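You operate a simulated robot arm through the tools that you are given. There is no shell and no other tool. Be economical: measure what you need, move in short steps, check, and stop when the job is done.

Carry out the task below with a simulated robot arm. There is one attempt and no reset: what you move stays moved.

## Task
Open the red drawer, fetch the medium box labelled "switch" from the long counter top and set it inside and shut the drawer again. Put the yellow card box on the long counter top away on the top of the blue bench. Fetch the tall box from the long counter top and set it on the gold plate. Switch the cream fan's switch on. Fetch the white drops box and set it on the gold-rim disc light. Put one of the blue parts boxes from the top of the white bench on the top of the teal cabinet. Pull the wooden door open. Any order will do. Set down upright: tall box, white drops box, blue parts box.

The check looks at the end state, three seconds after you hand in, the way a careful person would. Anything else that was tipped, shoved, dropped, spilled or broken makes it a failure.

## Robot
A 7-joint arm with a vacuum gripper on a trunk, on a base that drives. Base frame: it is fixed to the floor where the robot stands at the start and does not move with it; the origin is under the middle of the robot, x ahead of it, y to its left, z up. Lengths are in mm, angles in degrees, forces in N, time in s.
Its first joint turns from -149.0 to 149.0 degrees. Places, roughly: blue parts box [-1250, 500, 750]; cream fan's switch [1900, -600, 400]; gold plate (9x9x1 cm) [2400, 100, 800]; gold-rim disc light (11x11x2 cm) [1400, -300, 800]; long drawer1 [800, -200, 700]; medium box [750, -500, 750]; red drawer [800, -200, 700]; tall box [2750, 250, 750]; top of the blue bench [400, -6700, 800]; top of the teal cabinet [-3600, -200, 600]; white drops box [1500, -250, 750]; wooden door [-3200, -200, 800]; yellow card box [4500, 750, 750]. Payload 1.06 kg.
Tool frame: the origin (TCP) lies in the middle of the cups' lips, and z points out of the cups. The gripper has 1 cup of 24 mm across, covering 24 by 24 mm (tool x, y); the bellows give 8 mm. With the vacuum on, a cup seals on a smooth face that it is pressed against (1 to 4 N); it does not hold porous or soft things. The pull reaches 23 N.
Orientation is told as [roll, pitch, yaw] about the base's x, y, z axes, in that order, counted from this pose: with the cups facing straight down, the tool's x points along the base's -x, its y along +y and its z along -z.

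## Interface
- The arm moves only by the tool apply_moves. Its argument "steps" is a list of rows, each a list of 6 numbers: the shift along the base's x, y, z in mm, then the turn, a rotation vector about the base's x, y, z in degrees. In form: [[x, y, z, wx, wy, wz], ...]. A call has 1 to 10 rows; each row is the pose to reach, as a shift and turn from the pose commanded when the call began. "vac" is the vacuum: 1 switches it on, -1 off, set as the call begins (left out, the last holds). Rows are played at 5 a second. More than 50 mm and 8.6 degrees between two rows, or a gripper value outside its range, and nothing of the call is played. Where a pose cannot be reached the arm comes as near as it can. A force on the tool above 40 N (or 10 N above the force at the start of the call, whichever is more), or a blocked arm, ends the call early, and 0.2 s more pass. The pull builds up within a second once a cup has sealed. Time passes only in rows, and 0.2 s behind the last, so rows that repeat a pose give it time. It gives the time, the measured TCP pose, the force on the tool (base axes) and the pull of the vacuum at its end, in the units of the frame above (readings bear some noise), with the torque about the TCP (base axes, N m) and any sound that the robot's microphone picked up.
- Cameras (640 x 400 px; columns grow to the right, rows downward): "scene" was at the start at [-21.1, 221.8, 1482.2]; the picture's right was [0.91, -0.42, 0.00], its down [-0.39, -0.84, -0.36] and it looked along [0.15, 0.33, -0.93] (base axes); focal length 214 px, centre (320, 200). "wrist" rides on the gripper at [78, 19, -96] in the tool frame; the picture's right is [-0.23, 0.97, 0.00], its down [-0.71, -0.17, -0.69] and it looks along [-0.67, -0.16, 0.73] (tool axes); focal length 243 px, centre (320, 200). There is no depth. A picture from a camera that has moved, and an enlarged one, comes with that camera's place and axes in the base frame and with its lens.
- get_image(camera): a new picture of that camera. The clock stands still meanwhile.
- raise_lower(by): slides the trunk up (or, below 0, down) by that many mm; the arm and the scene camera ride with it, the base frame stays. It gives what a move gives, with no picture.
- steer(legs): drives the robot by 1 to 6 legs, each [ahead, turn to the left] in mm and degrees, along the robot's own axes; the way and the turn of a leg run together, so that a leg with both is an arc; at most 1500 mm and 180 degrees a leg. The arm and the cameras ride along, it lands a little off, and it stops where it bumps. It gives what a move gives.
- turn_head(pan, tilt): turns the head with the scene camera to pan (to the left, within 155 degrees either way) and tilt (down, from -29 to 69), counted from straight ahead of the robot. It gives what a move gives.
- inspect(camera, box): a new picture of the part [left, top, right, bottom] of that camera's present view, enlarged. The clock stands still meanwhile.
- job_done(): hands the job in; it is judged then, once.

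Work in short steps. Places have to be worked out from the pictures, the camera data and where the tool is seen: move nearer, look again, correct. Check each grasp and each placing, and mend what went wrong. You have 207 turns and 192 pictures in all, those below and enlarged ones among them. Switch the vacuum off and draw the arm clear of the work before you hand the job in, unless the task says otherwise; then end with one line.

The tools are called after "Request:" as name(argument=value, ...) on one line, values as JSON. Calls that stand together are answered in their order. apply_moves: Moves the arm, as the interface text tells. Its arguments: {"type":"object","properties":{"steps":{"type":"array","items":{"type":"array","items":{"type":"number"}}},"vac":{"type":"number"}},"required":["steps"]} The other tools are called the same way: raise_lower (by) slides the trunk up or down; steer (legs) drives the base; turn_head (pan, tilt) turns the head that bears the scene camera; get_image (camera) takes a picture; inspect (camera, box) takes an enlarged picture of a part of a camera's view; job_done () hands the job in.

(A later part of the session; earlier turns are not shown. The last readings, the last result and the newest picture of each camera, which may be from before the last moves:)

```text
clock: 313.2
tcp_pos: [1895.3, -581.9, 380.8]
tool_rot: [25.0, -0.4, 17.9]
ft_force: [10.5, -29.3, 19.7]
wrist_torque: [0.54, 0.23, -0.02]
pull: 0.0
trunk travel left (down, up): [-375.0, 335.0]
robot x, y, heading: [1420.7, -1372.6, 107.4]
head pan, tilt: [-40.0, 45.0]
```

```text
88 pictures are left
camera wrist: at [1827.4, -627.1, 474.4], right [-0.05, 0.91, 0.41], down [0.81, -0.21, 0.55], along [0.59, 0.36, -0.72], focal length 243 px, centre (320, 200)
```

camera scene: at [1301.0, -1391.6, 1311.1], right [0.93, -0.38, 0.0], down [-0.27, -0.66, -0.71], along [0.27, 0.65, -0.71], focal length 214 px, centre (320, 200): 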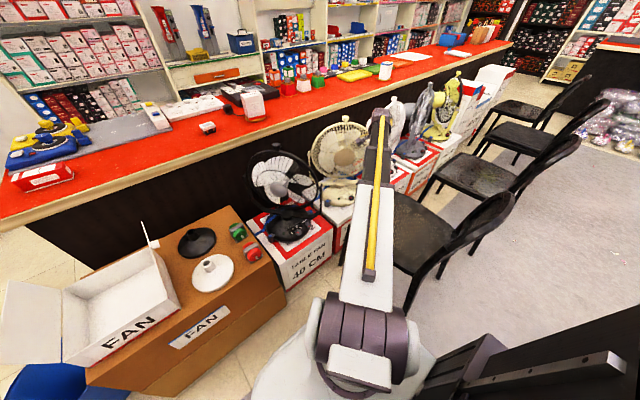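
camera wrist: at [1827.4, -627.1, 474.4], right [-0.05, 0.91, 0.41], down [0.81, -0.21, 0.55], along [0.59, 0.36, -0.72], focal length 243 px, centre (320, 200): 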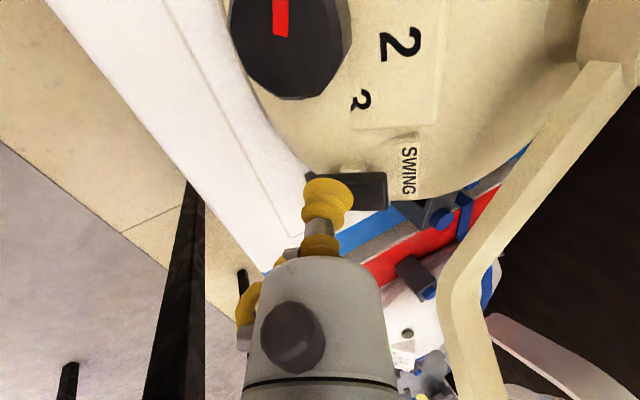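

Strong force, largely horizontal. Back off and look at the rocker and at whether the fan has moved.

Request:
apply_moves(steps=[[2, -6, 13.6, 0, 0, 0], [4, -12, 27.2, 0, 0, 0], [7, -21, 47, 0, 0, 0], [7, -21, 47, 0, 0, 0]])

Request:
inspect(camera="wrist", box=[260, 70, 440, 190])

Request:
inspect(camera="scene", box=[300, 140, 420, 220])

```text
clock: 314.2
tcp_pos: [1901.2, -599.0, 423.6]
tool_rot: [25.0, -0.2, 18.1]
ft_force: [-0.8, 0.5, 0.5]
wrist_torque: [0.0, 0.0, -0.04]
pull: 0.1
trunk travel left (down, up): [-375.0, 335.0]
robot x, y, heading: [1418.8, -1375.3, 107.8]
head pan, tilt: [-40.0, 45.0]
```

```text
3.33 times, centred on (350, 130) of wrist
camera zoom: at [1833.2, -644.5, 518.7], right [-0.05, 0.91, 0.41], down [0.81, -0.2, 0.55], along [0.58, 0.36, -0.73], focal length 809 px, centre (220, 433)
```

zoom: 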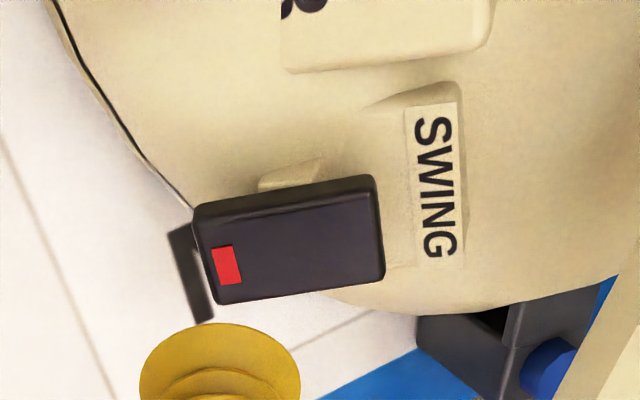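

```text
5.00 times, centred on (360, 180) of scene
camera zoom: at [1301.0, -1391.6, 1311.0], right [0.93, -0.38, 0.0], down [-0.27, -0.66, -0.71], along [0.27, 0.66, -0.71], focal length 1072 px, centre (120, 300)
```

zoom: 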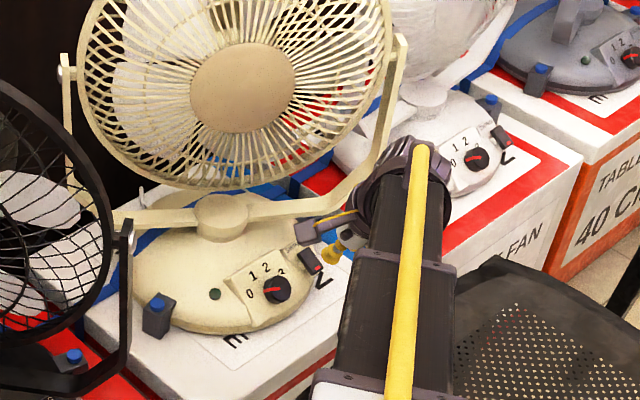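

Compare with the earlier close-up: go back to that same viewpoint and take the same zoom.

Request:
apply_moves(steps=[[11, -37, 20, 0, 0, 0], [22, -74, 48, 0, 0, 0], [22, -74, 95, 0, 0, 0], [22, -74, 140, 0, 0, 0], [22, -74, 155, 0, 0, 0], [-22, -88, 155, 0, 0, 0], [-66, -103, 155, -7.9, -2.6, 0], [-108, -116, 155, -15.8, -5.2, 0], [-108, -116, 155, -23.75, -7.8, 0], [-108, -116, 155, -23.75, -7.8, 0]])

Request:
inspect(camera="wrist", box=[392, 140, 464, 185])

Request:
inspect(camera="wrist", box=[330, 70, 490, 190])

```text
clock: 316.4
tcp_pos: [1794.4, -713.3, 578.5]
tool_rot: [0.0, -0.2, 18.2]
ft_force: [0.4, -0.3, 0.9]
wrist_torque: [0.02, 0.0, 0.02]
pull: 0.1
trunk travel left (down, up): [-375.0, 335.0]
robot x, y, heading: [1416.9, -1373.9, 108.0]
head pan, tilt: [-40.0, 45.0]
```

```text
8.89 times, centred on (428, 162) of wrist
camera zoom: at [1712.9, -720.7, 674.1], right [-0.08, 1.0, 0.0], down [0.72, 0.06, 0.69], along [0.69, 0.06, -0.73], focal length 2157 px, centre (-640, 533)
```

zoom: 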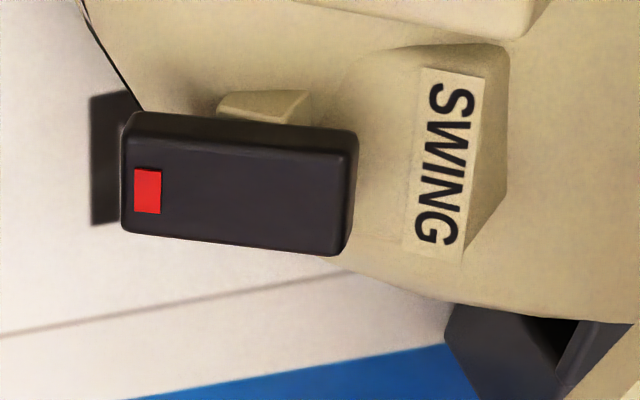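

```text
3.33 times, centred on (410, 130) of wrist
camera zoom: at [1712.9, -720.7, 674.1], right [-0.08, 1.0, 0.0], down [0.72, 0.06, 0.69], along [0.69, 0.06, -0.73], focal length 809 px, centre (20, 433)
```

zoom: 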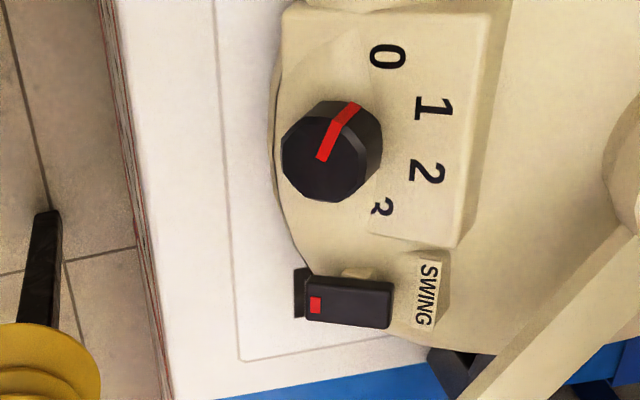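

The fan hasn't moved and the rocker looks unchanged, so the front end may already be down. I'll take a side-on profile view of the rocker before trying again.

Request:
apply_moves(steps=[[6, -5, -20, 2.2, -6.7, 0], [12, -8, -45, 4.4, -13.3, 0], [18, -10, -75, 6.5, -20, 0], [24, -10, -105, 8.7, -26.6, 0], [30, -8, -130, 10.9, -33.3, 0], [30, -8, -130, 10.9, -33.3, 0]])

Request:
get_image(camera="wrist")

```text
clock: 317.8
tcp_pos: [1821.9, -723.9, 449.3]
tool_rot: [0.2, -35.4, 18.2]
ft_force: [0.9, -0.1, 0.3]
wrist_torque: [0.0, -0.02, 0.0]
pull: 0.0
trunk travel left (down, up): [-375.0, 335.0]
robot x, y, heading: [1420.5, -1373.6, 107.8]
head pan, tilt: [-40.0, 45.0]
```

```text
83 pictures are left
camera wrist: at [1704.3, -742.2, 482.0], right [-0.12, 0.98, 0.14], down [0.23, -0.11, 0.97], along [0.97, 0.15, -0.21], focal length 243 px, centre (320, 200)
```

wrist: 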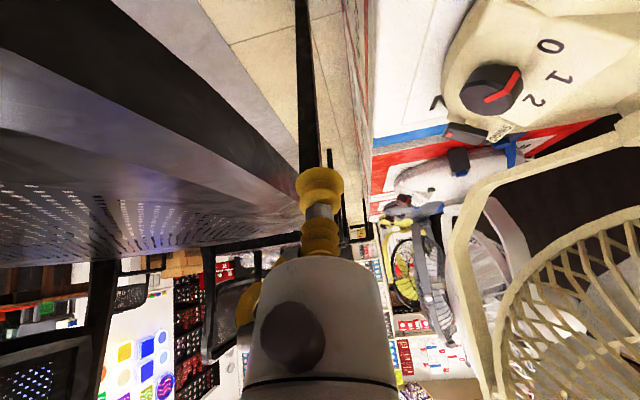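

Request:
inspect(camera="wrist", box=[430, 50, 570, 150])

Request:
inspect(camera="wrist", box=[430, 110, 500, 155])

```text
4.00 times, centred on (500, 100) of wrist
camera zoom: at [1704.3, -742.2, 482.0], right [-0.12, 0.98, 0.14], down [0.23, -0.11, 0.97], along [0.97, 0.15, -0.21], focal length 970 px, centre (-400, 600)
```

zoom: 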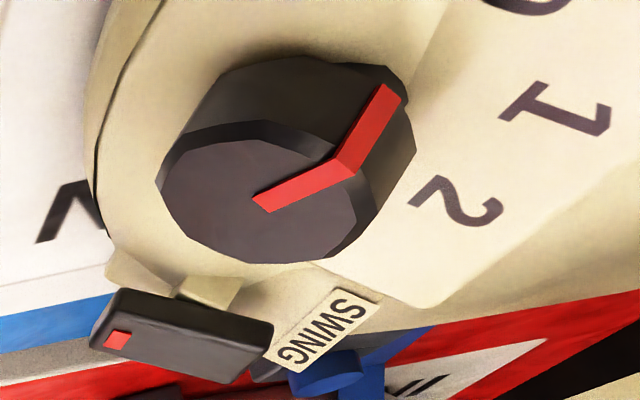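

```text
8.89 times, centred on (465, 132) of wrist
camera zoom: at [1704.3, -742.2, 482.0], right [-0.12, 0.98, 0.14], down [0.23, -0.11, 0.97], along [0.97, 0.15, -0.21], focal length 2157 px, centre (-969, 800)
```

zoom: 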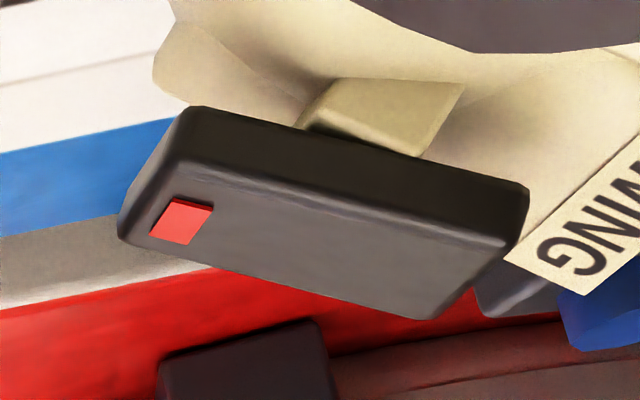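

The profile shows the paddle about 8° flatter than the panel, so its front (red) end is indeed raised. My last press likely caught the end face. I'll retry with the cup's rim on the front end and a purely vertical push. First return to the tilted hover.

Request:
apply_moves(steps=[[-6, 3, 25, -2.2, 6.7, 0], [-12, 6, 55, -4.4, 13.3, 0], [-18, 8, 85, -6.5, 20, 0], [-24, 8, 110, -8.7, 26.6, 0], [-28, 10, 130, -10.9, 33.3, 0], [-28, 10, 130, -10.9, 33.3, 0]])

Request:
apply_moves(steps=[[0, 0, 0, 7.9, 2.6, 0], [0, 0, 0, 15.8, 5.2, 0], [0, 0, 0, 23.75, 7.8, 0], [44, 14, 0, 23.75, 7.8, 0], [88, 28, 0, 23.75, 7.8, 0], [129, 41, 0, 23.75, 7.8, 0], [129, 41, -40, 23.75, 7.8, 0], [129, 41, -80, 23.75, 7.8, 0], [129, 41, -108, 23.75, 7.8, 0]])

```text
clock: 319.2
tcp_pos: [1795.0, -711.7, 578.5]
tool_rot: [0.2, -0.1, 18.2]
ft_force: [0.2, 0.1, 1.0]
wrist_torque: [0.0, 0.05, 0.0]
pull: 0.2
trunk travel left (down, up): [-375.0, 335.0]
robot x, y, heading: [1417.2, -1370.8, 107.6]
head pan, tilt: [-40.0, 45.0]
```

```text
clock: 321.2
tcp_pos: [1923.2, -671.1, 468.9]
tool_rot: [25.2, -0.2, 18.2]
ft_force: [0.0, 0.7, 0.9]
wrist_torque: [0.0, 0.0, 0.0]
pull: 0.0
trunk travel left (down, up): [-375.0, 335.0]
robot x, y, heading: [1415.7, -1376.2, 107.8]
head pan, tilt: [-40.0, 45.0]
```

Request:
apply_moves(steps=[[-13, 38, -15, 0, 0, 0], [-26, 76, -35, 0, 0, 0], [-26, 76, -54, 0, 0, 0], [-26, 76, -54, 0, 0, 0]])

Request:
inspect(camera="wrist", box=[260, 100, 420, 220])

```text
clock: 322.2
tcp_pos: [1899.4, -596.3, 416.6]
tool_rot: [25.1, -0.3, 18.0]
ft_force: [0.2, 0.9, 0.2]
wrist_torque: [-0.02, -0.01, 0.05]
pull: 0.0
trunk travel left (down, up): [-375.0, 335.0]
robot x, y, heading: [1417.3, -1371.7, 107.6]
head pan, tilt: [-40.0, 45.0]
```

```text
3.33 times, centred on (340, 160) of wrist
camera zoom: at [1831.1, -642.5, 509.9], right [-0.05, 0.91, 0.41], down [0.81, -0.21, 0.55], along [0.58, 0.36, -0.73], focal length 809 px, centre (253, 333)
```

zoom: 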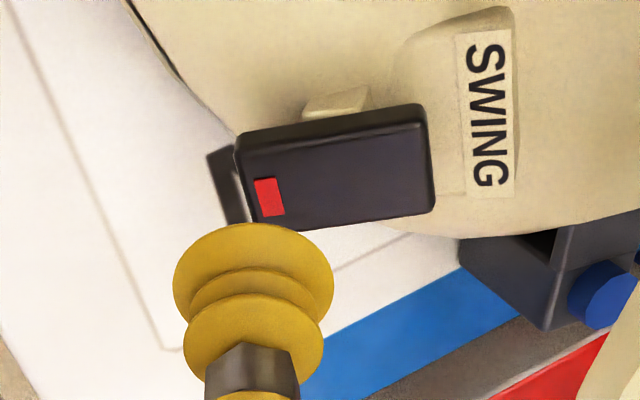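

Aligned. Push straight down in small steps.

Request:
apply_moves(steps=[[0, 0, -12, 0, 0, 0], [0, 0, -20, 0, 0, 0], [0, 0, -24, 0, 0, 0], [0, 0, -27, 0, 0, 0], [0, 0, -30, 0, 0, 0]])

```text
clock: 323.4
tcp_pos: [1897.6, -596.2, 386.6]
tool_rot: [25.0, -0.2, 17.9]
ft_force: [0.1, 0.7, 0.4]
wrist_torque: [0.01, 0.0, 0.03]
pull: 0.1
trunk travel left (down, up): [-375.0, 335.0]
robot x, y, heading: [1417.5, -1375.1, 107.9]
head pan, tilt: [-40.0, 45.0]
```

Request:
apply_moves(steps=[[0, 0, -3, 0, 0, 0], [0, 0, -6, 0, 0, 0], [0, 0, -9, 0, 0, 0]])

Request:
inspect(camera="wrist", box=[260, 120, 420, 240])

```text
clock: 324.2
tcp_pos: [1898.9, -595.5, 379.3]
tool_rot: [25.1, -0.1, 18.0]
ft_force: [0.1, -0.2, 2.4]
wrist_torque: [0.04, 0.0, 0.01]
pull: 0.0
trunk travel left (down, up): [-375.0, 335.0]
robot x, y, heading: [1416.2, -1375.0, 107.7]
head pan, tilt: [-40.0, 45.0]
```

```text
3.33 times, centred on (340, 180) of wrist
camera zoom: at [1831.2, -642.0, 473.1], right [-0.05, 0.91, 0.41], down [0.81, -0.21, 0.55], along [0.58, 0.36, -0.73], focal length 809 px, centre (253, 267)
```

zoom: 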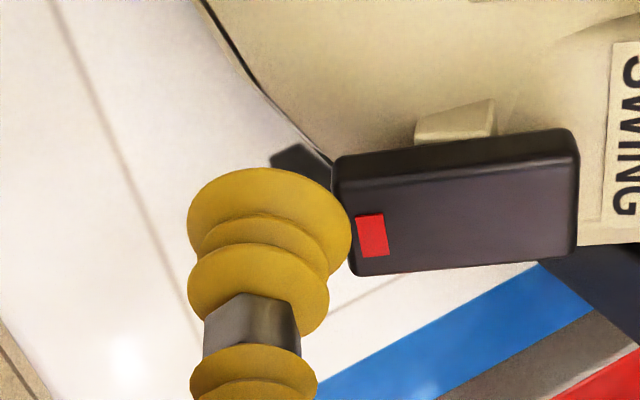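

The rim only grazes the end edge. Raise, shift 6 mm inward, and press again.

Request:
apply_moves(steps=[[0, 0, 12, 0, 0, 0], [0, 0, 26, 0, 0, 0], [-2, 6, 26, 0, 0, 0], [-2, 6, 18, 0, 0, 0], [-2, 6, 12, 0, 0, 0], [-2, 6, 9, 0, 0, 0], [-2, 6, 6, 0, 0, 0]])

Request:
inspect(camera="wrist", box=[260, 120, 420, 240])

```text
clock: 325.8
tcp_pos: [1895.2, -591.3, 384.5]
tool_rot: [25.1, -0.2, 18.0]
ft_force: [1.2, -0.6, 0.9]
wrist_torque: [0.01, 0.03, 0.02]
pull: 0.1
trunk travel left (down, up): [-375.0, 335.0]
robot x, y, heading: [1416.4, -1372.5, 107.9]
head pan, tilt: [-40.0, 45.0]
```

```text
3.33 times, centred on (340, 180) of wrist
camera zoom: at [1828.9, -636.5, 479.2], right [-0.05, 0.91, 0.41], down [0.81, -0.21, 0.55], along [0.58, 0.36, -0.73], focal length 809 px, centre (253, 267)
```

zoom: 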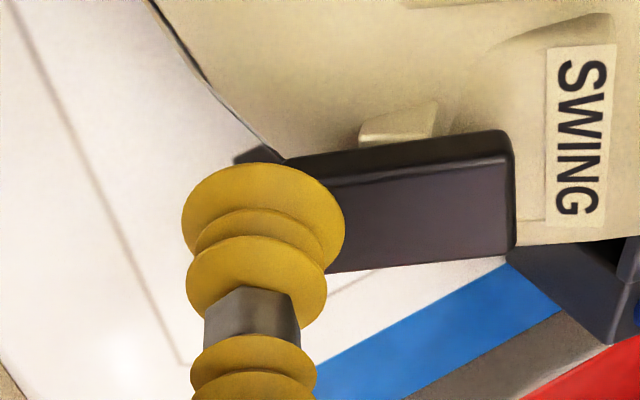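

Now the rim covers the front third of the paddle. Press further down.

Request:
apply_moves(steps=[[0, 0, -2, 0, 0, 0], [0, 0, -4, 0, 0, 0], [0, 0, -6, 0, 0, 0], [0, 0, -8, 0, 0, 0]])

Request:
inspect(camera="wrist", box=[260, 120, 420, 240])

```text
clock: 326.8
tcp_pos: [1895.5, -589.6, 376.5]
tool_rot: [25.1, -0.1, 18.0]
ft_force: [0.5, -2.1, 1.8]
wrist_torque: [0.06, 0.0, 0.03]
pull: 0.0
trunk travel left (down, up): [-375.0, 335.0]
robot x, y, heading: [1418.0, -1371.9, 107.8]
head pan, tilt: [-40.0, 45.0]
```

```text
3.33 times, centred on (340, 180) of wrist
camera zoom: at [1828.4, -636.9, 471.3], right [-0.05, 0.91, 0.41], down [0.81, -0.21, 0.55], along [0.58, 0.36, -0.73], focal length 809 px, centre (253, 267)
```

zoom: 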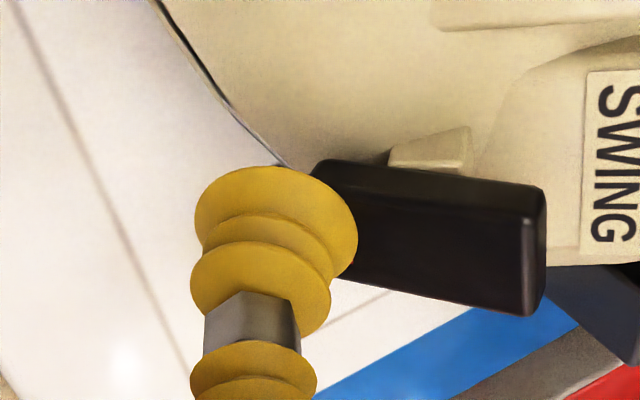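

The paddle has visibly tipped over. A little more to reach its stop, then retreat and check it stays.

Request:
apply_moves(steps=[[0, 0, -2, 0, 0, 0], [0, 0, -3, 0, 0, 0], [0, 0, -3, 0, 0, 0]])

Request:
apply_moves(steps=[[0, 0, 15, 0, 0, 0], [4, -12, 40, 0, 0, 0], [4, -12, 40, 0, 0, 0]])

Request:
inspect(camera="wrist", box=[260, 100, 420, 220])

```text
clock: 327.6
tcp_pos: [1896.5, -589.8, 374.0]
tool_rot: [25.2, -0.3, 18.0]
ft_force: [0.9, -1.4, 2.3]
wrist_torque: [0.05, 0.04, -0.01]
pull: 0.1
trunk travel left (down, up): [-375.0, 335.0]
robot x, y, heading: [1420.9, -1373.4, 108.1]
head pan, tilt: [-40.0, 45.0]
```

```text
clock: 328.4
tcp_pos: [1899.1, -601.5, 414.6]
tool_rot: [25.2, -0.2, 18.1]
ft_force: [1.3, -0.2, -0.7]
wrist_torque: [-0.01, 0.03, 0.02]
pull: 0.1
trunk travel left (down, up): [-375.0, 335.0]
robot x, y, heading: [1415.7, -1370.8, 107.8]
head pan, tilt: [-40.0, 45.0]
```

```text
3.33 times, centred on (340, 160) of wrist
camera zoom: at [1831.6, -647.4, 508.6], right [-0.05, 0.91, 0.41], down [0.81, -0.21, 0.55], along [0.58, 0.36, -0.73], focal length 809 px, centre (253, 333)
```

zoom: 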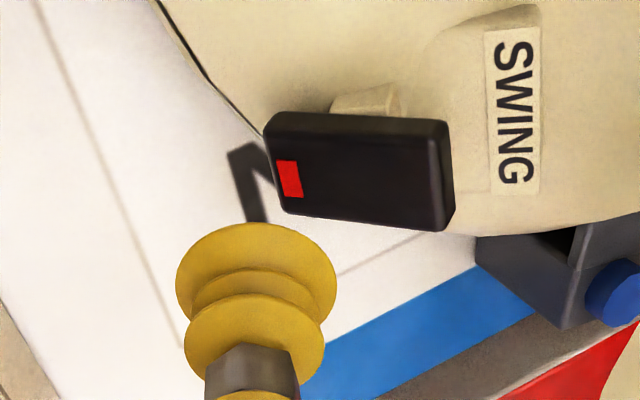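

It stays tipped. To be sure it is fully at its end stop, press once more a few mm deeper.

Request:
apply_moves(steps=[[-4, 12, 0, 0, 0, 0], [-4, 12, -25, 0, 0, 0], [-4, 12, -40, 0, 0, 0], [-4, 12, -43, 0, 0, 0], [-4, 12, -46, 0, 0, 0]])

```text
clock: 329.6
tcp_pos: [1896.0, -590.2, 367.8]
tool_rot: [25.3, -0.3, 18.0]
ft_force: [2.2, -5.6, 7.9]
wrist_torque: [0.2, 0.06, 0.0]
pull: 0.1
trunk travel left (down, up): [-375.0, 335.0]
robot x, y, heading: [1417.5, -1371.7, 107.8]
head pan, tilt: [-40.0, 45.0]
```

Request:
apply_moves(steps=[[0, 0, 15, 0, 0, 0], [4, -12, 46, 0, 0, 0], [4, -12, 46, 0, 0, 0]])

Request:
inspect(camera="wrist", box=[260, 100, 420, 220])

```text
clock: 330.4
tcp_pos: [1900.1, -601.5, 412.6]
tool_rot: [25.1, -0.2, 18.0]
ft_force: [-0.3, -0.5, -0.3]
wrist_torque: [0.02, 0.0, 0.02]
pull: 0.0
trunk travel left (down, up): [-375.0, 335.0]
robot x, y, heading: [1418.9, -1372.6, 107.7]
head pan, tilt: [-40.0, 45.0]
```

```text
3.33 times, centred on (340, 160) of wrist
camera zoom: at [1831.9, -647.3, 507.8], right [-0.05, 0.91, 0.41], down [0.81, -0.2, 0.55], along [0.58, 0.36, -0.73], focal length 809 px, centre (253, 333)
```

zoom: 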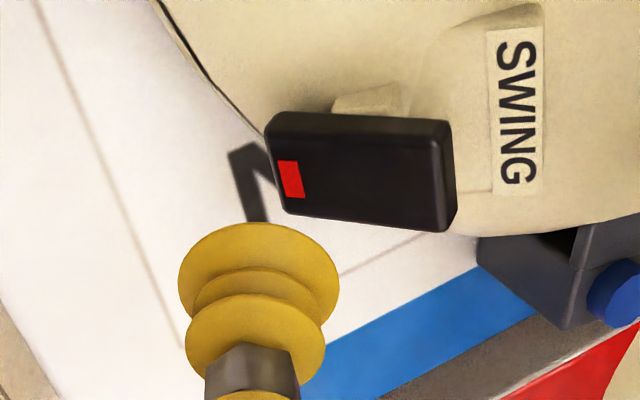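

Switch is on at its end stop. Withdraw, straighten the tool, raise up and back out.

Request:
apply_moves(steps=[[11, -37, 20, 0, 0, 0], [22, -72, 58, 0, 0, 0], [22, -72, 105, 0, 0, 0], [22, -72, 150, 0, 0, 0], [22, -72, 166, 0, 0, 0], [-22, -86, 166, 0, 0, 0], [-66, -101, 166, -7.9, -2.6, 0], [-108, -114, 166, -15.8, -5.2, 0], [-108, -114, 166, -23.75, -7.8, 0], [-108, -114, 200, -23.75, -7.8, 0]])

Request:
raise_lower(by=375)

Request:
apply_moves(steps=[[0, 0, 40, 0, 0, 0], [0, 0, 80, 0, 0, 0], [0, 0, 100, 0, 0, 0]])

Request:
steer(legs=[[-900, 0]])

Request:
get_image(camera="scene")

```text
refused: row 2 steps farther than a row can; nothing moved
```

```text
clock: 333.7
tcp_pos: [1899.8, -600.8, 748.8]
tool_rot: [25.0, -0.2, 18.0]
ft_force: [-0.8, 1.2, -1.0]
wrist_torque: [0.03, 0.0, -0.01]
pull: 0.2
out of reach, approached as far as the arm can: row 1
trunk travel left (down, up): [-710.0, 0.0]
robot x, y, heading: [1420.1, -1377.2, 108.1]
head pan, tilt: [-40.0, 45.0]
```

```text
clock: 334.5
tcp_pos: [1900.4, -601.6, 848.8]
tool_rot: [25.0, -0.2, 17.9]
ft_force: [0.6, -1.2, 0.1]
wrist_torque: [0.01, 0.0, -0.01]
pull: 0.2
trunk travel left (down, up): [-710.0, 0.0]
robot x, y, heading: [1415.2, -1375.6, 107.8]
head pan, tilt: [-40.0, 45.0]
```

```text
clock: 339.2
tcp_pos: [2174.4, -1448.7, 848.3]
tool_rot: [25.1, -0.1, 17.8]
ft_force: [-0.7, 0.4, 0.2]
wrist_torque: [-0.05, 0.01, 0.02]
pull: 0.0
trunk travel left (down, up): [-710.0, 0.0]
robot x, y, heading: [1689.3, -2221.4, 108.0]
head pan, tilt: [-40.0, 45.0]
```

```text
74 pictures are left
camera scene: at [1571.4, -2235.8, 1646.1], right [0.92, -0.38, 0.0], down [-0.27, -0.65, -0.71], along [0.27, 0.65, -0.71], focal length 214 px, centre (320, 200)
```

scene: 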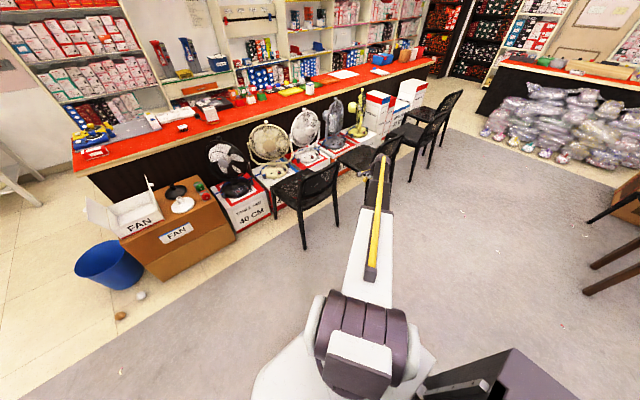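

A row was refused, so the tool rose straight up there; check that fan and chairs are undisturbed.

Request:
inspect(camera="scene", box=[200, 90, 400, 240])

Request:
inspect(camera="scene", box=[235, 115, 305, 175])

```text
2.67 times, centred on (300, 165) of scene
camera zoom: at [1571.4, -2235.8, 1646.1], right [0.92, -0.38, 0.0], down [-0.27, -0.65, -0.71], along [0.27, 0.65, -0.71], focal length 572 px, centre (373, 293)
```

zoom: 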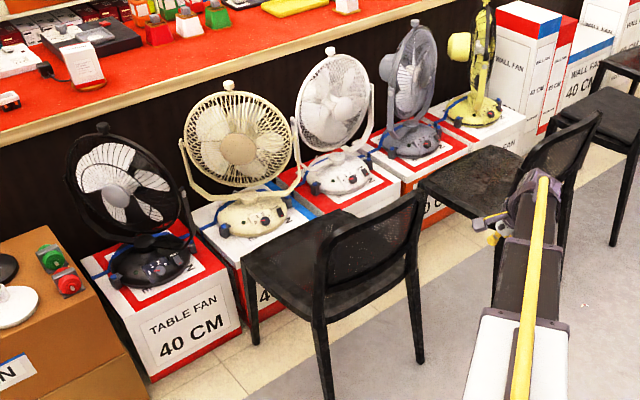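

```text
6.67 times, centred on (270, 145) of scene
camera zoom: at [1571.4, -2235.8, 1646.1], right [0.92, -0.38, 0.0], down [-0.27, -0.65, -0.71], along [0.27, 0.65, -0.71], focal length 1430 px, centre (653, 567)
```

zoom: 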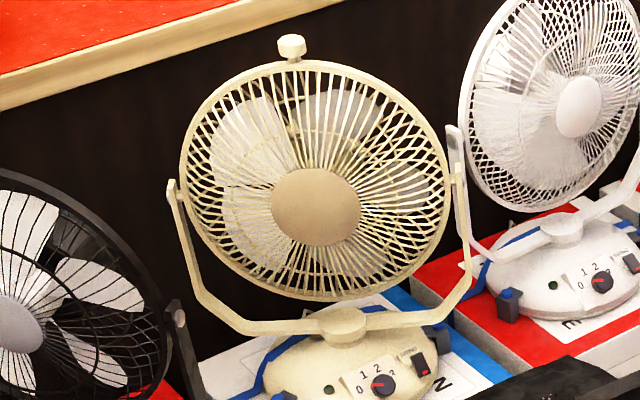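

All undisturbed and the rocker is on. Straighten the tool and swing the arm back to the front.

Request:
apply_moves(steps=[[0, 0, 40, -7.9, -2.6, 0], [0, 0, 80, -15.8, -5.2, 0], [0, 0, 120, -23.75, -7.8, 0], [0, 0, 160, -23.75, -7.8, 0], [0, 0, 200, -23.75, -7.8, 0], [0, 0, 230, -23.75, -7.8, 0]])

Request:
apply_moves(steps=[[-47, -10, 0, 0, 0, 5], [-94, -20, 0, 0, 0, 10], [-141, -31, 0, 0, 0, 15], [-188, -41, 0, 0, 0, 20], [-235, -51, 0, 0, 0, 25], [-282, -61, 0, 0, 0, 30], [-329, -72, 0, 0, 0, 35], [-376, -82, 0, 0, 0, 40], [-423, -92, 0, 0, 0, 45], [-470, -102, 0, 0, 0, 50]])

Request:
apply_moves(steps=[[-47, -10, 0, 0, 0, 5], [-94, -20, 0, 0, 0, 10], [-141, -31, 0, 0, 0, 15], [-188, -41, 0, 0, 0, 20], [-235, -51, 0, 0, 0, 25], [-282, -61, 0, 0, 0, 30], [-329, -72, 0, 0, 0, 35]])

Request:
turn_head(pan=60, tilt=20)

Request:
get_image(camera="scene")

```text
clock: 340.6
tcp_pos: [2173.5, -1449.5, 1079.4]
tool_rot: [0.1, -0.3, 18.0]
ft_force: [0.3, 0.3, 0.3]
wrist_torque: [-0.02, 0.01, 0.0]
pull: 0.0
trunk travel left (down, up): [-710.0, 0.0]
robot x, y, heading: [1683.8, -2215.9, 107.7]
head pan, tilt: [-40.0, 45.0]
```

```text
clock: 342.8
tcp_pos: [1703.9, -1551.6, 1078.6]
tool_rot: [0.1, -0.3, 68.1]
ft_force: [0.6, 0.4, -0.3]
wrist_torque: [0.0, 0.01, 0.01]
pull: 0.1
trunk travel left (down, up): [-710.0, 0.0]
robot x, y, heading: [1691.9, -2220.0, 107.8]
head pan, tilt: [-40.0, 45.0]
```

```text
clock: 344.4
tcp_pos: [1373.0, -1622.4, 1077.4]
tool_rot: [0.0, -0.3, 103.1]
ft_force: [-0.9, -0.2, 0.4]
wrist_torque: [-0.01, 0.01, -0.03]
pull: 0.1
trunk travel left (down, up): [-710.0, 0.0]
robot x, y, heading: [1689.7, -2217.8, 107.6]
head pan, tilt: [-40.0, 45.0]
```

```text
clock: 346.1
tcp_pos: [1373.9, -1621.7, 1078.2]
tool_rot: [0.1, -0.2, 102.9]
ft_force: [0.1, 0.4, 0.9]
wrist_torque: [0.0, -0.02, 0.03]
pull: 0.2
trunk travel left (down, up): [-710.0, 0.0]
robot x, y, heading: [1692.4, -2220.1, 108.0]
head pan, tilt: [60.0, 20.0]
```

```text
71 pictures are left
camera scene: at [1449.3, -2291.1, 1684.7], right [0.21, 0.98, 0.0], down [0.33, -0.07, -0.94], along [-0.92, 0.2, -0.34], focal length 214 px, centre (320, 200)
```

scene: 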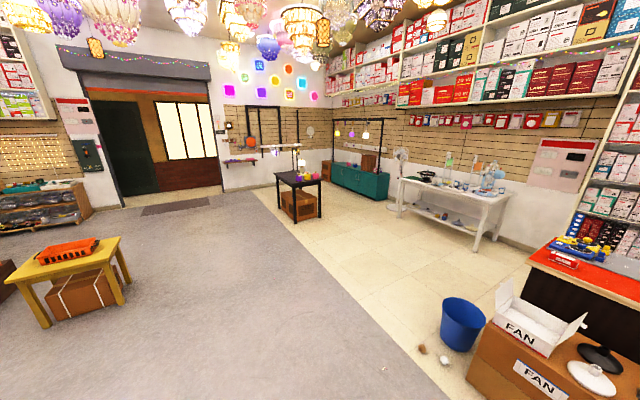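

Request:
inspect(camera="scene", box=[310, 100, 540, 260])

Request:
inspect(camera="scene", box=[320, 110, 410, 220])

```text
2.50 times, centred on (425, 180) of scene
camera zoom: at [1449.3, -2291.1, 1684.7], right [0.21, 0.98, 0.0], down [0.33, -0.07, -0.94], along [-0.92, 0.2, -0.34], focal length 536 px, centre (58, 250)
```

zoom: 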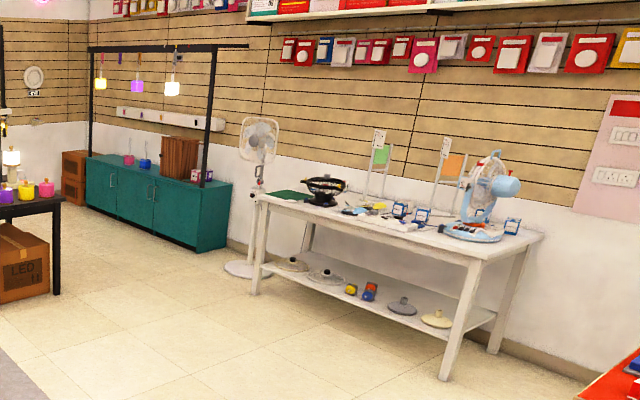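

```text
3.64 times, centred on (365, 165) of scene
camera zoom: at [1449.3, -2291.1, 1684.7], right [0.21, 0.98, 0.0], down [0.33, -0.07, -0.94], along [-0.92, 0.2, -0.34], focal length 780 px, centre (156, 327)
```

zoom: 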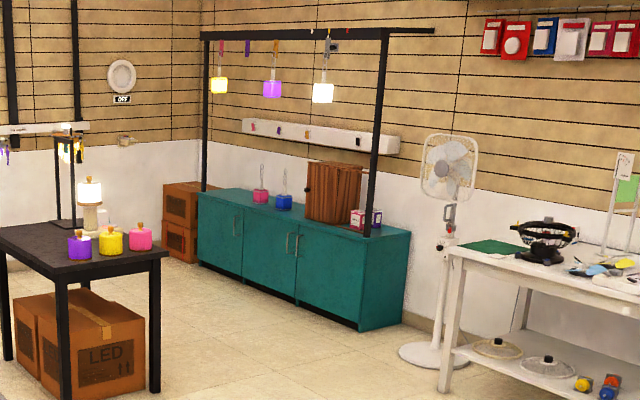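

The wooden cabinet with the door stands on the teal cabinet; blue parts boxes are on the white bench. Drive toward the white bench, around the blue bucket.

Request:
steer(legs=[[0, 51.3], [1500, 0], [522, 0], [0, -40], [1120, 0], [0, -11]])

Request:
turn_head(pan=0, tilt=35)

Request:
get_image(camera="scene")

```text
clock: 366.4
tcp_pos: [-1049.6, 84.3, 1077.5]
tool_rot: [0.1, -0.3, 103.6]
ft_force: [-0.2, 0.3, -0.4]
wrist_torque: [0.01, 0.0, 0.01]
pull: 0.1
trunk travel left (down, up): [-710.0, 0.0]
robot x, y, heading: [-727.4, -511.7, 108.5]
head pan, tilt: [60.0, 20.0]
```

```text
clock: 367.7
tcp_pos: [-1049.6, 84.0, 1077.3]
tool_rot: [0.1, -0.3, 103.6]
ft_force: [-0.6, -0.8, -0.2]
wrist_torque: [-0.01, -0.04, -0.03]
pull: 0.1
trunk travel left (down, up): [-710.0, 0.0]
robot x, y, heading: [-730.8, -504.7, 108.3]
head pan, tilt: [0.0, 35.0]
```

```text
68 pictures are left
camera scene: at [-904.6, -520.0, 1660.9], right [0.95, 0.32, 0.0], down [0.18, -0.54, -0.82], along [-0.26, 0.78, -0.57], focal length 214 px, centre (320, 200)
```

scene: 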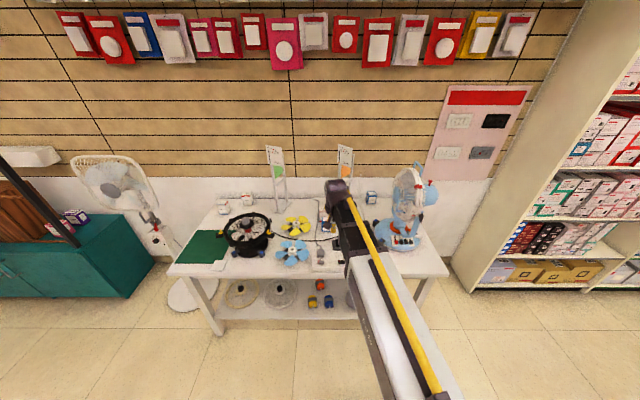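

Request:
inspect(camera="scene", box=[170, 140, 450, 290])

Request:
get_image(camera="wrist")

```text
2.29 times, centred on (310, 215) of scene
camera zoom: at [-904.6, -520.0, 1660.9], right [0.95, 0.32, 0.0], down [0.18, -0.54, -0.82], along [-0.26, 0.78, -0.57], focal length 490 px, centre (343, 166)
```

zoom: 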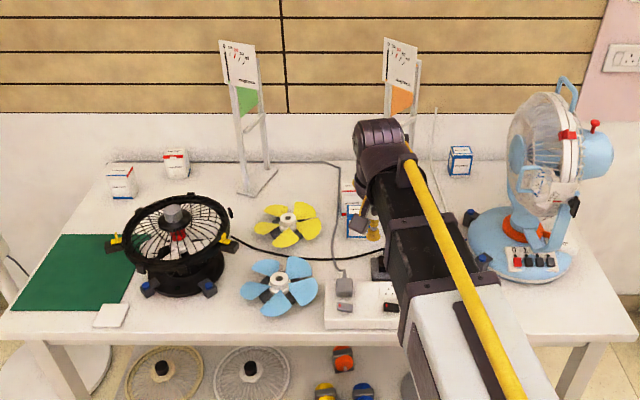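

```text
66 pictures are left
camera wrist: at [-1050.5, 3.3, 1172.9], right [-1.0, 0.0, 0.0], down [0.0, 0.72, 0.69], along [0.0, 0.69, -0.72], focal length 243 px, centre (320, 200)
```

wrist: 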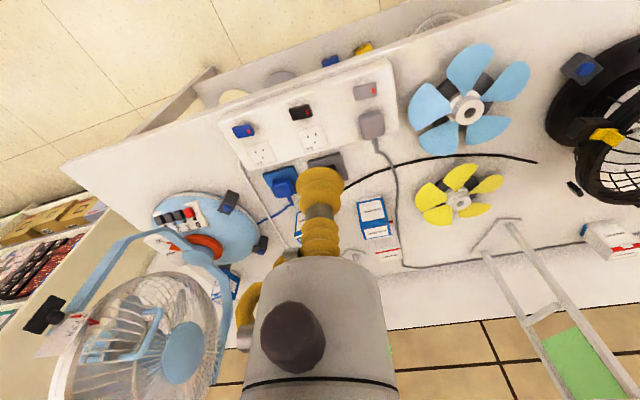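

Drive 280 mm closer and look with the wrist camera.

Request:
steer(legs=[[270, 0]])

Request:
get_image(camera="wrist")

Request:
get_image(camera="scene")

```text
clock: 369.6
tcp_pos: [-1142.1, 342.5, 1075.9]
tool_rot: [0.1, -0.3, 104.0]
ft_force: [0.3, -0.6, -0.7]
wrist_torque: [-0.03, -0.02, 0.0]
pull: 0.0
trunk travel left (down, up): [-710.0, 0.0]
robot x, y, heading: [-815.2, -247.0, 108.9]
head pan, tilt: [0.0, 35.0]
```

```text
65 pictures are left
camera wrist: at [-1141.0, 261.2, 1172.7], right [-1.0, -0.01, 0.0], down [0.0, 0.73, 0.69], along [-0.01, 0.69, -0.73], focal length 243 px, centre (320, 200)
```

wrist: 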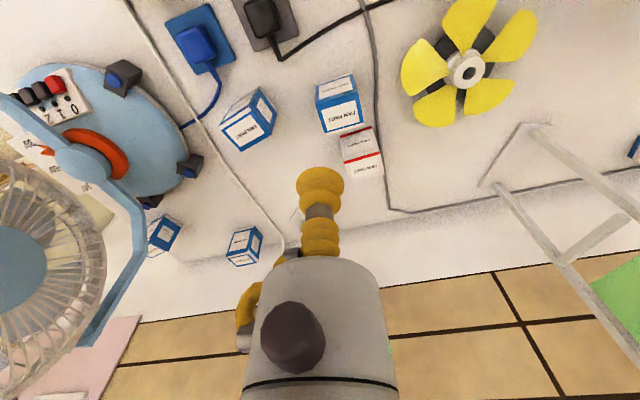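

```text
64 pictures are left
camera scene: at [-991.6, -261.0, 1660.8], right [0.95, 0.32, 0.0], down [0.18, -0.54, -0.82], along [-0.26, 0.78, -0.57], focal length 214 px, centre (320, 200)
```

scene: 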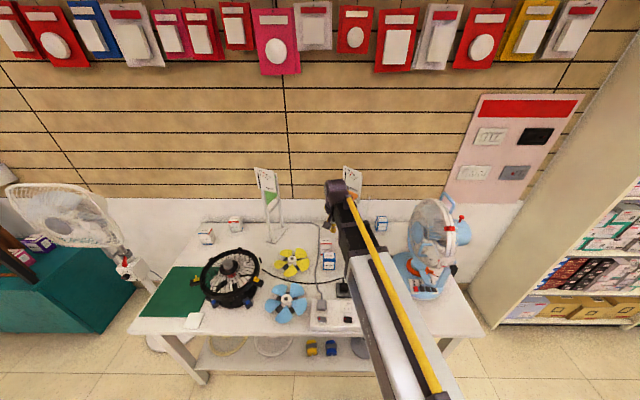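

Four blue "FAN PART" boxes. Zoom on the two front ones.

Request:
inspect(camera="wrist", box=[200, 60, 400, 190])

```text
3.08 times, centred on (300, 125) of wrist
camera zoom: at [-1141.0, 261.2, 1172.7], right [-1.0, -0.01, 0.0], down [0.0, 0.73, 0.69], along [-0.01, 0.69, -0.73], focal length 746 px, centre (382, 431)
```

zoom: 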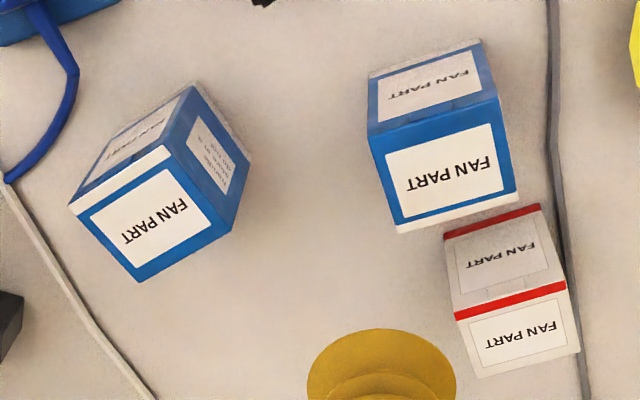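

Triangulation gives box tops at z≈750; the left box is at ≈ (-1006, 481) and free all around. Move above it.

Request:
apply_moves(steps=[[34, 35, 0, 0, 0, 0], [68, 70, 0, 0, 0, 0], [102, 104, 0, 0, 0, 0], [136, 138, 0, 0, 0, 0], [136, 138, -45, 0, 0, 0], [136, 138, -90, 0, 0, 0], [136, 138, -135, 0, 0, 0], [136, 138, -180, 0, 0, 0], [136, 138, -200, 0, 0, 0]])

Request:
get_image(camera="wrist")

```text
clock: 371.6
tcp_pos: [-1004.3, 480.7, 877.1]
tool_rot: [0.1, -0.3, 104.0]
ft_force: [0.0, 0.3, -0.1]
wrist_torque: [0.01, 0.01, 0.0]
pull: 0.0
trunk travel left (down, up): [-710.0, 0.0]
robot x, y, heading: [-815.3, -247.7, 108.7]
head pan, tilt: [0.0, 35.0]
```

```text
62 pictures are left
camera wrist: at [-1004.0, 399.3, 972.4], right [-1.0, -0.01, 0.0], down [0.0, 0.73, 0.69], along [-0.01, 0.69, -0.73], focal length 243 px, centre (320, 200)
```

wrist: 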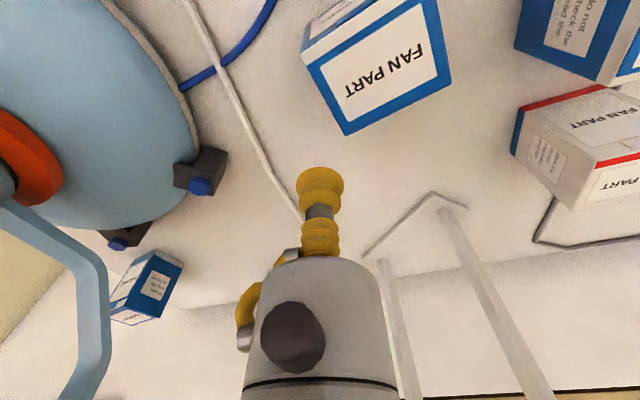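

The box top is really at z≈840, centre ≈ (-1034, 435). Correct the position.

Request:
apply_moves(steps=[[0, 0, 15, 0, 0, 0], [-15, -23, 15, 0, 0, 0], [-30, -46, 15, 0, 0, 0], [-30, -46, 15, 0, 0, 0]])

Request:
get_image(camera="wrist")

```text
clock: 372.6
tcp_pos: [-1033.9, 433.0, 891.7]
tool_rot: [0.0, -0.5, 103.9]
ft_force: [-0.4, 0.4, 0.0]
wrist_torque: [0.02, 0.03, -0.04]
pull: 0.0
trunk travel left (down, up): [-710.0, 0.0]
robot x, y, heading: [-815.8, -248.6, 108.8]
head pan, tilt: [0.0, 35.0]
```

```text
61 pictures are left
camera wrist: at [-1033.6, 352.8, 987.3], right [-1.0, -0.01, 0.0], down [0.0, 0.72, 0.69], along [-0.01, 0.69, -0.72], focal length 243 px, centre (320, 200)
```

wrist: 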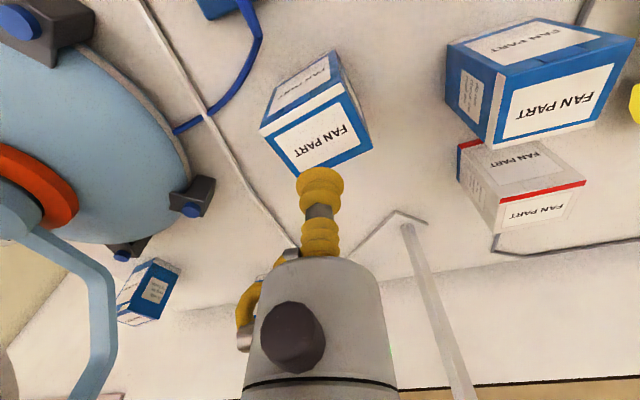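

Centred. Descend with vacuum.

Request:
apply_moves(steps=[[-1, 2, -30, 0, 0, 0], [-1, 2, -42, 0, 0, 0], [-1, 2, -48, 0, 0, 0], [-1, 2, -52, 0, 0, 0], [-1, 2, -56, 0, 0, 0]], vac=1)

```text
clock: 373.8
tcp_pos: [-1037.0, 435.3, 837.9]
tool_rot: [0.1, -0.5, 104.0]
ft_force: [-3.3, 6.2, 21.0]
wrist_torque: [-0.11, -0.07, 0.04]
pull: 23.0
trunk travel left (down, up): [-710.0, 0.0]
robot x, y, heading: [-816.1, -248.8, 108.8]
head pan, tilt: [0.0, 35.0]
```

Sealed. Lift, back away from the bench, and drive to the teal cabinet.

Request:
apply_moves(steps=[[0, 0, 20, 0, 0, 0], [0, 0, 60, 0, 0, 0], [0, 0, 105, 0, 0, 0], [0, 0, 150, 0, 0, 0], [0, 0, 195, 0, 0, 0], [0, 0, 240, 0, 0, 0], [0, 0, 240, 0, 0, 0]])

Request:
get_image(camera="wrist")

```text
clock: 375.4
tcp_pos: [-1034.4, 435.4, 1079.0]
tool_rot: [0.1, -0.3, 103.9]
ft_force: [0.1, 0.3, -1.0]
wrist_torque: [0.01, -0.04, 0.01]
pull: 22.6
trunk travel left (down, up): [-710.0, 0.0]
robot x, y, heading: [-814.2, -249.8, 108.5]
head pan, tilt: [0.0, 35.0]
```

```text
60 pictures are left
camera wrist: at [-1033.7, 354.9, 1173.6], right [-1.0, -0.01, 0.0], down [0.0, 0.73, 0.69], along [-0.01, 0.69, -0.73], focal length 243 px, centre (320, 200)
```

wrist: 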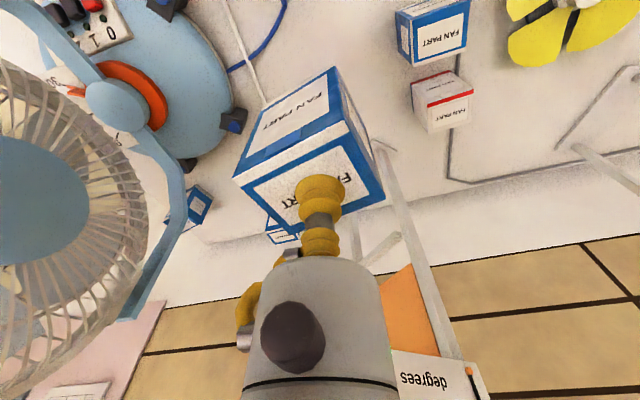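

Holding the blue box. Back away and drive to the teal cabinet.

Request:
steer(legs=[[-450, 0], [0, 77], [1500, 0], [1500, 0]])

Request:
turn_head(pan=-50, tilt=35)

Request:
get_image(camera="scene")

```text
clock: 395.5
tcp_pos: [-4365.0, -986.4, 1078.3]
tool_rot: [0.1, -0.3, 179.6]
ft_force: [0.2, -0.9, -0.3]
wrist_torque: [0.02, 0.02, 0.01]
pull: 22.7
trunk travel left (down, up): [-710.0, 0.0]
robot x, y, heading: [-3651.9, -949.7, -176.0]
head pan, tilt: [0.0, 35.0]
```

```text
clock: 396.6
tcp_pos: [-4365.0, -987.0, 1078.9]
tool_rot: [0.1, -0.2, 179.5]
ft_force: [-0.3, -0.5, -1.0]
wrist_torque: [0.0, -0.01, 0.02]
pull: 22.6
trunk travel left (down, up): [-710.0, 0.0]
robot x, y, heading: [-3649.2, -950.7, -175.9]
head pan, tilt: [-50.0, 35.0]
```

```text
59 pictures are left
camera scene: at [-3652.7, -1049.7, 1660.9], right [0.72, 0.7, 0.0], down [0.4, -0.41, -0.82], along [-0.57, 0.59, -0.57], focal length 214 px, centre (320, 200)
```

scene: 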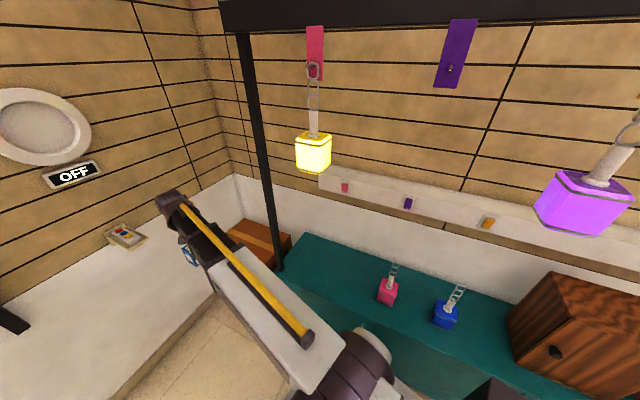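

The left part of the cabinet top (≈ (-4106,-317)) is free. Lamps hang at z≈1310 above its front, so I'll lower the trunk, retract the arm a bit, and turn only until facing the spot.

Request:
apply_moves(steps=[[35, 0, 0, 0, 0, 0], [65, 0, 0, 0, 0, 0]])

Request:
raise_lower(by=-270)

Request:
steer(legs=[[0, -58]])

Request:
turn_head(pan=0, tilt=45)

Request:
get_image(camera="scene")

Request:
get_image(camera="wrist")

```text
clock: 397.2
tcp_pos: [-4297.7, -986.8, 1079.3]
tool_rot: [0.0, -0.4, 179.5]
ft_force: [0.1, -0.1, -0.3]
wrist_torque: [-0.03, 0.01, 0.01]
pull: 22.7
trunk travel left (down, up): [-710.0, 0.0]
robot x, y, heading: [-3649.3, -946.2, -176.1]
head pan, tilt: [-50.0, 35.0]
```

```text
clock: 400.0
tcp_pos: [-4298.7, -986.4, 808.0]
tool_rot: [0.2, -0.3, 179.5]
ft_force: [0.0, 0.1, -1.6]
wrist_torque: [0.02, 0.04, -0.02]
pull: 23.2
trunk travel left (down, up): [-440.0, 270.0]
robot x, y, heading: [-3649.8, -950.2, -176.0]
head pan, tilt: [-50.0, 35.0]
```

```text
clock: 403.0
tcp_pos: [-4022.6, -414.9, 807.9]
tool_rot: [0.1, -0.3, 121.1]
ft_force: [-0.5, 0.0, -1.4]
wrist_torque: [0.0, -0.02, -0.01]
pull: 22.6
trunk travel left (down, up): [-440.0, 270.0]
robot x, y, heading: [-3650.5, -949.6, 125.8]
head pan, tilt: [-50.0, 35.0]
```

```text
clock: 404.1
tcp_pos: [-4023.5, -414.5, 807.5]
tool_rot: [0.0, -0.4, 121.1]
ft_force: [0.8, -0.4, -0.6]
wrist_torque: [0.01, 0.04, -0.04]
pull: 23.2
trunk travel left (down, up): [-440.0, 270.0]
robot x, y, heading: [-3647.1, -945.6, 125.6]
head pan, tilt: [0.0, 45.0]
```

```text
58 pictures are left
camera scene: at [-3807.7, -1016.6, 1376.0], right [0.81, 0.58, 0.0], down [0.41, -0.57, -0.71], along [-0.41, 0.57, -0.71], focal length 214 px, centre (320, 200)
```

scene: 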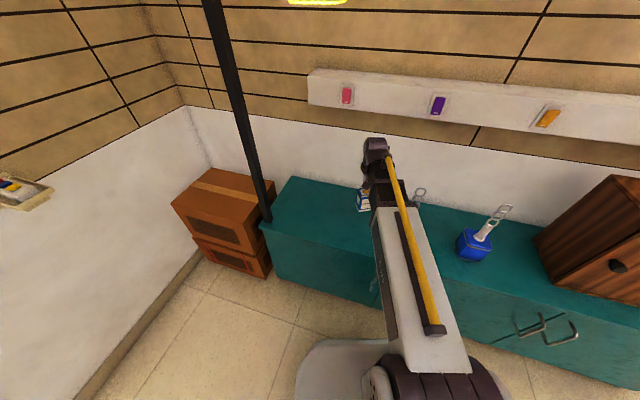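

```text
57 pictures are left
camera wrist: at [-3997.9, -491.0, 903.3], right [-0.95, -0.3, 0.0], down [-0.22, 0.69, 0.69], along [-0.21, 0.66, -0.72], focal length 243 px, centre (320, 200)
```

wrist: 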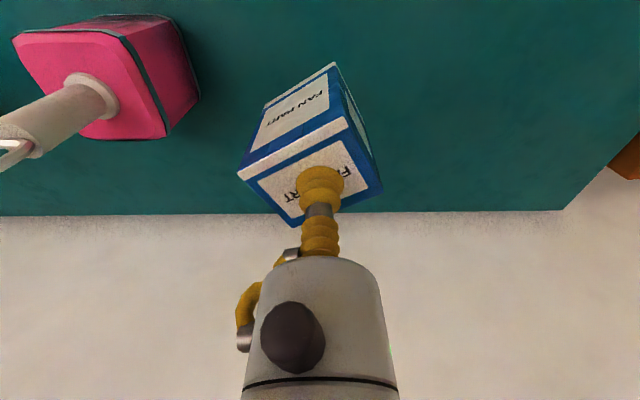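

Clear. Move over to the target spot and lower partway.

Request:
apply_moves(steps=[[-28, 32, 0, 0, 0, 0], [-55, 65, 0, 0, 0, 0], [-75, 90, 0, 0, 0, 0], [-75, 90, -40, 0, 0, 0], [-75, 90, -80, 0, 0, 0], [-75, 90, -120, 0, 0, 0]])

Request:
get_image(camera="wrist")

```text
clock: 405.6
tcp_pos: [-4097.8, -324.0, 690.2]
tool_rot: [0.1, -0.4, 121.1]
ft_force: [-0.1, 0.1, -1.3]
wrist_torque: [0.0, -0.01, 0.01]
pull: 22.9
trunk travel left (down, up): [-440.0, 270.0]
robot x, y, heading: [-3646.4, -951.3, 125.8]
head pan, tilt: [0.0, 45.0]
```

```text
56 pictures are left
camera wrist: at [-4073.9, -400.6, 784.1], right [-0.95, -0.3, 0.0], down [-0.22, 0.69, 0.69], along [-0.21, 0.66, -0.72], focal length 243 px, centre (320, 200)
```

wrist: 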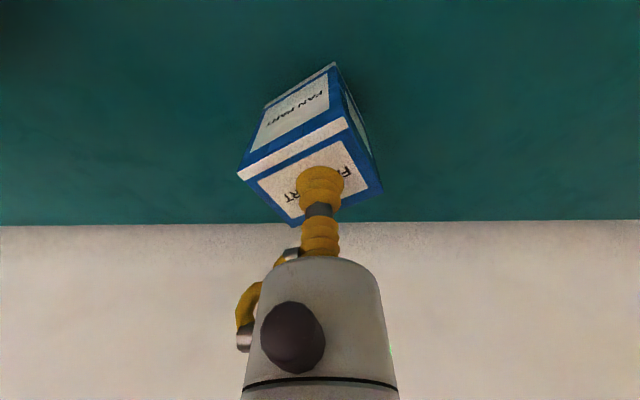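

Cabinet top ≈ z 566; lower the box.

Request:
apply_moves(steps=[[0, 0, -25, 0, 0, 0], [0, 0, -40, 0, 0, 0], [0, 0, -45, 0, 0, 0], [0, 0, -49, 0, 0, 0]])

```text
clock: 406.0
tcp_pos: [-4099.2, -322.9, 675.5]
tool_rot: [0.1, -0.9, 121.2]
ft_force: [0.2, -0.3, 27.7]
wrist_torque: [-0.09, -0.13, -0.01]
pull: 23.0
trunk travel left (down, up): [-440.0, 270.0]
robot x, y, heading: [-3645.7, -941.8, 126.0]
head pan, tilt: [0.0, 45.0]
stopped in row 2: the force on the tool passed its limit at 69 N (the readings are from after the stop); the commanded pose is now the measured one
```

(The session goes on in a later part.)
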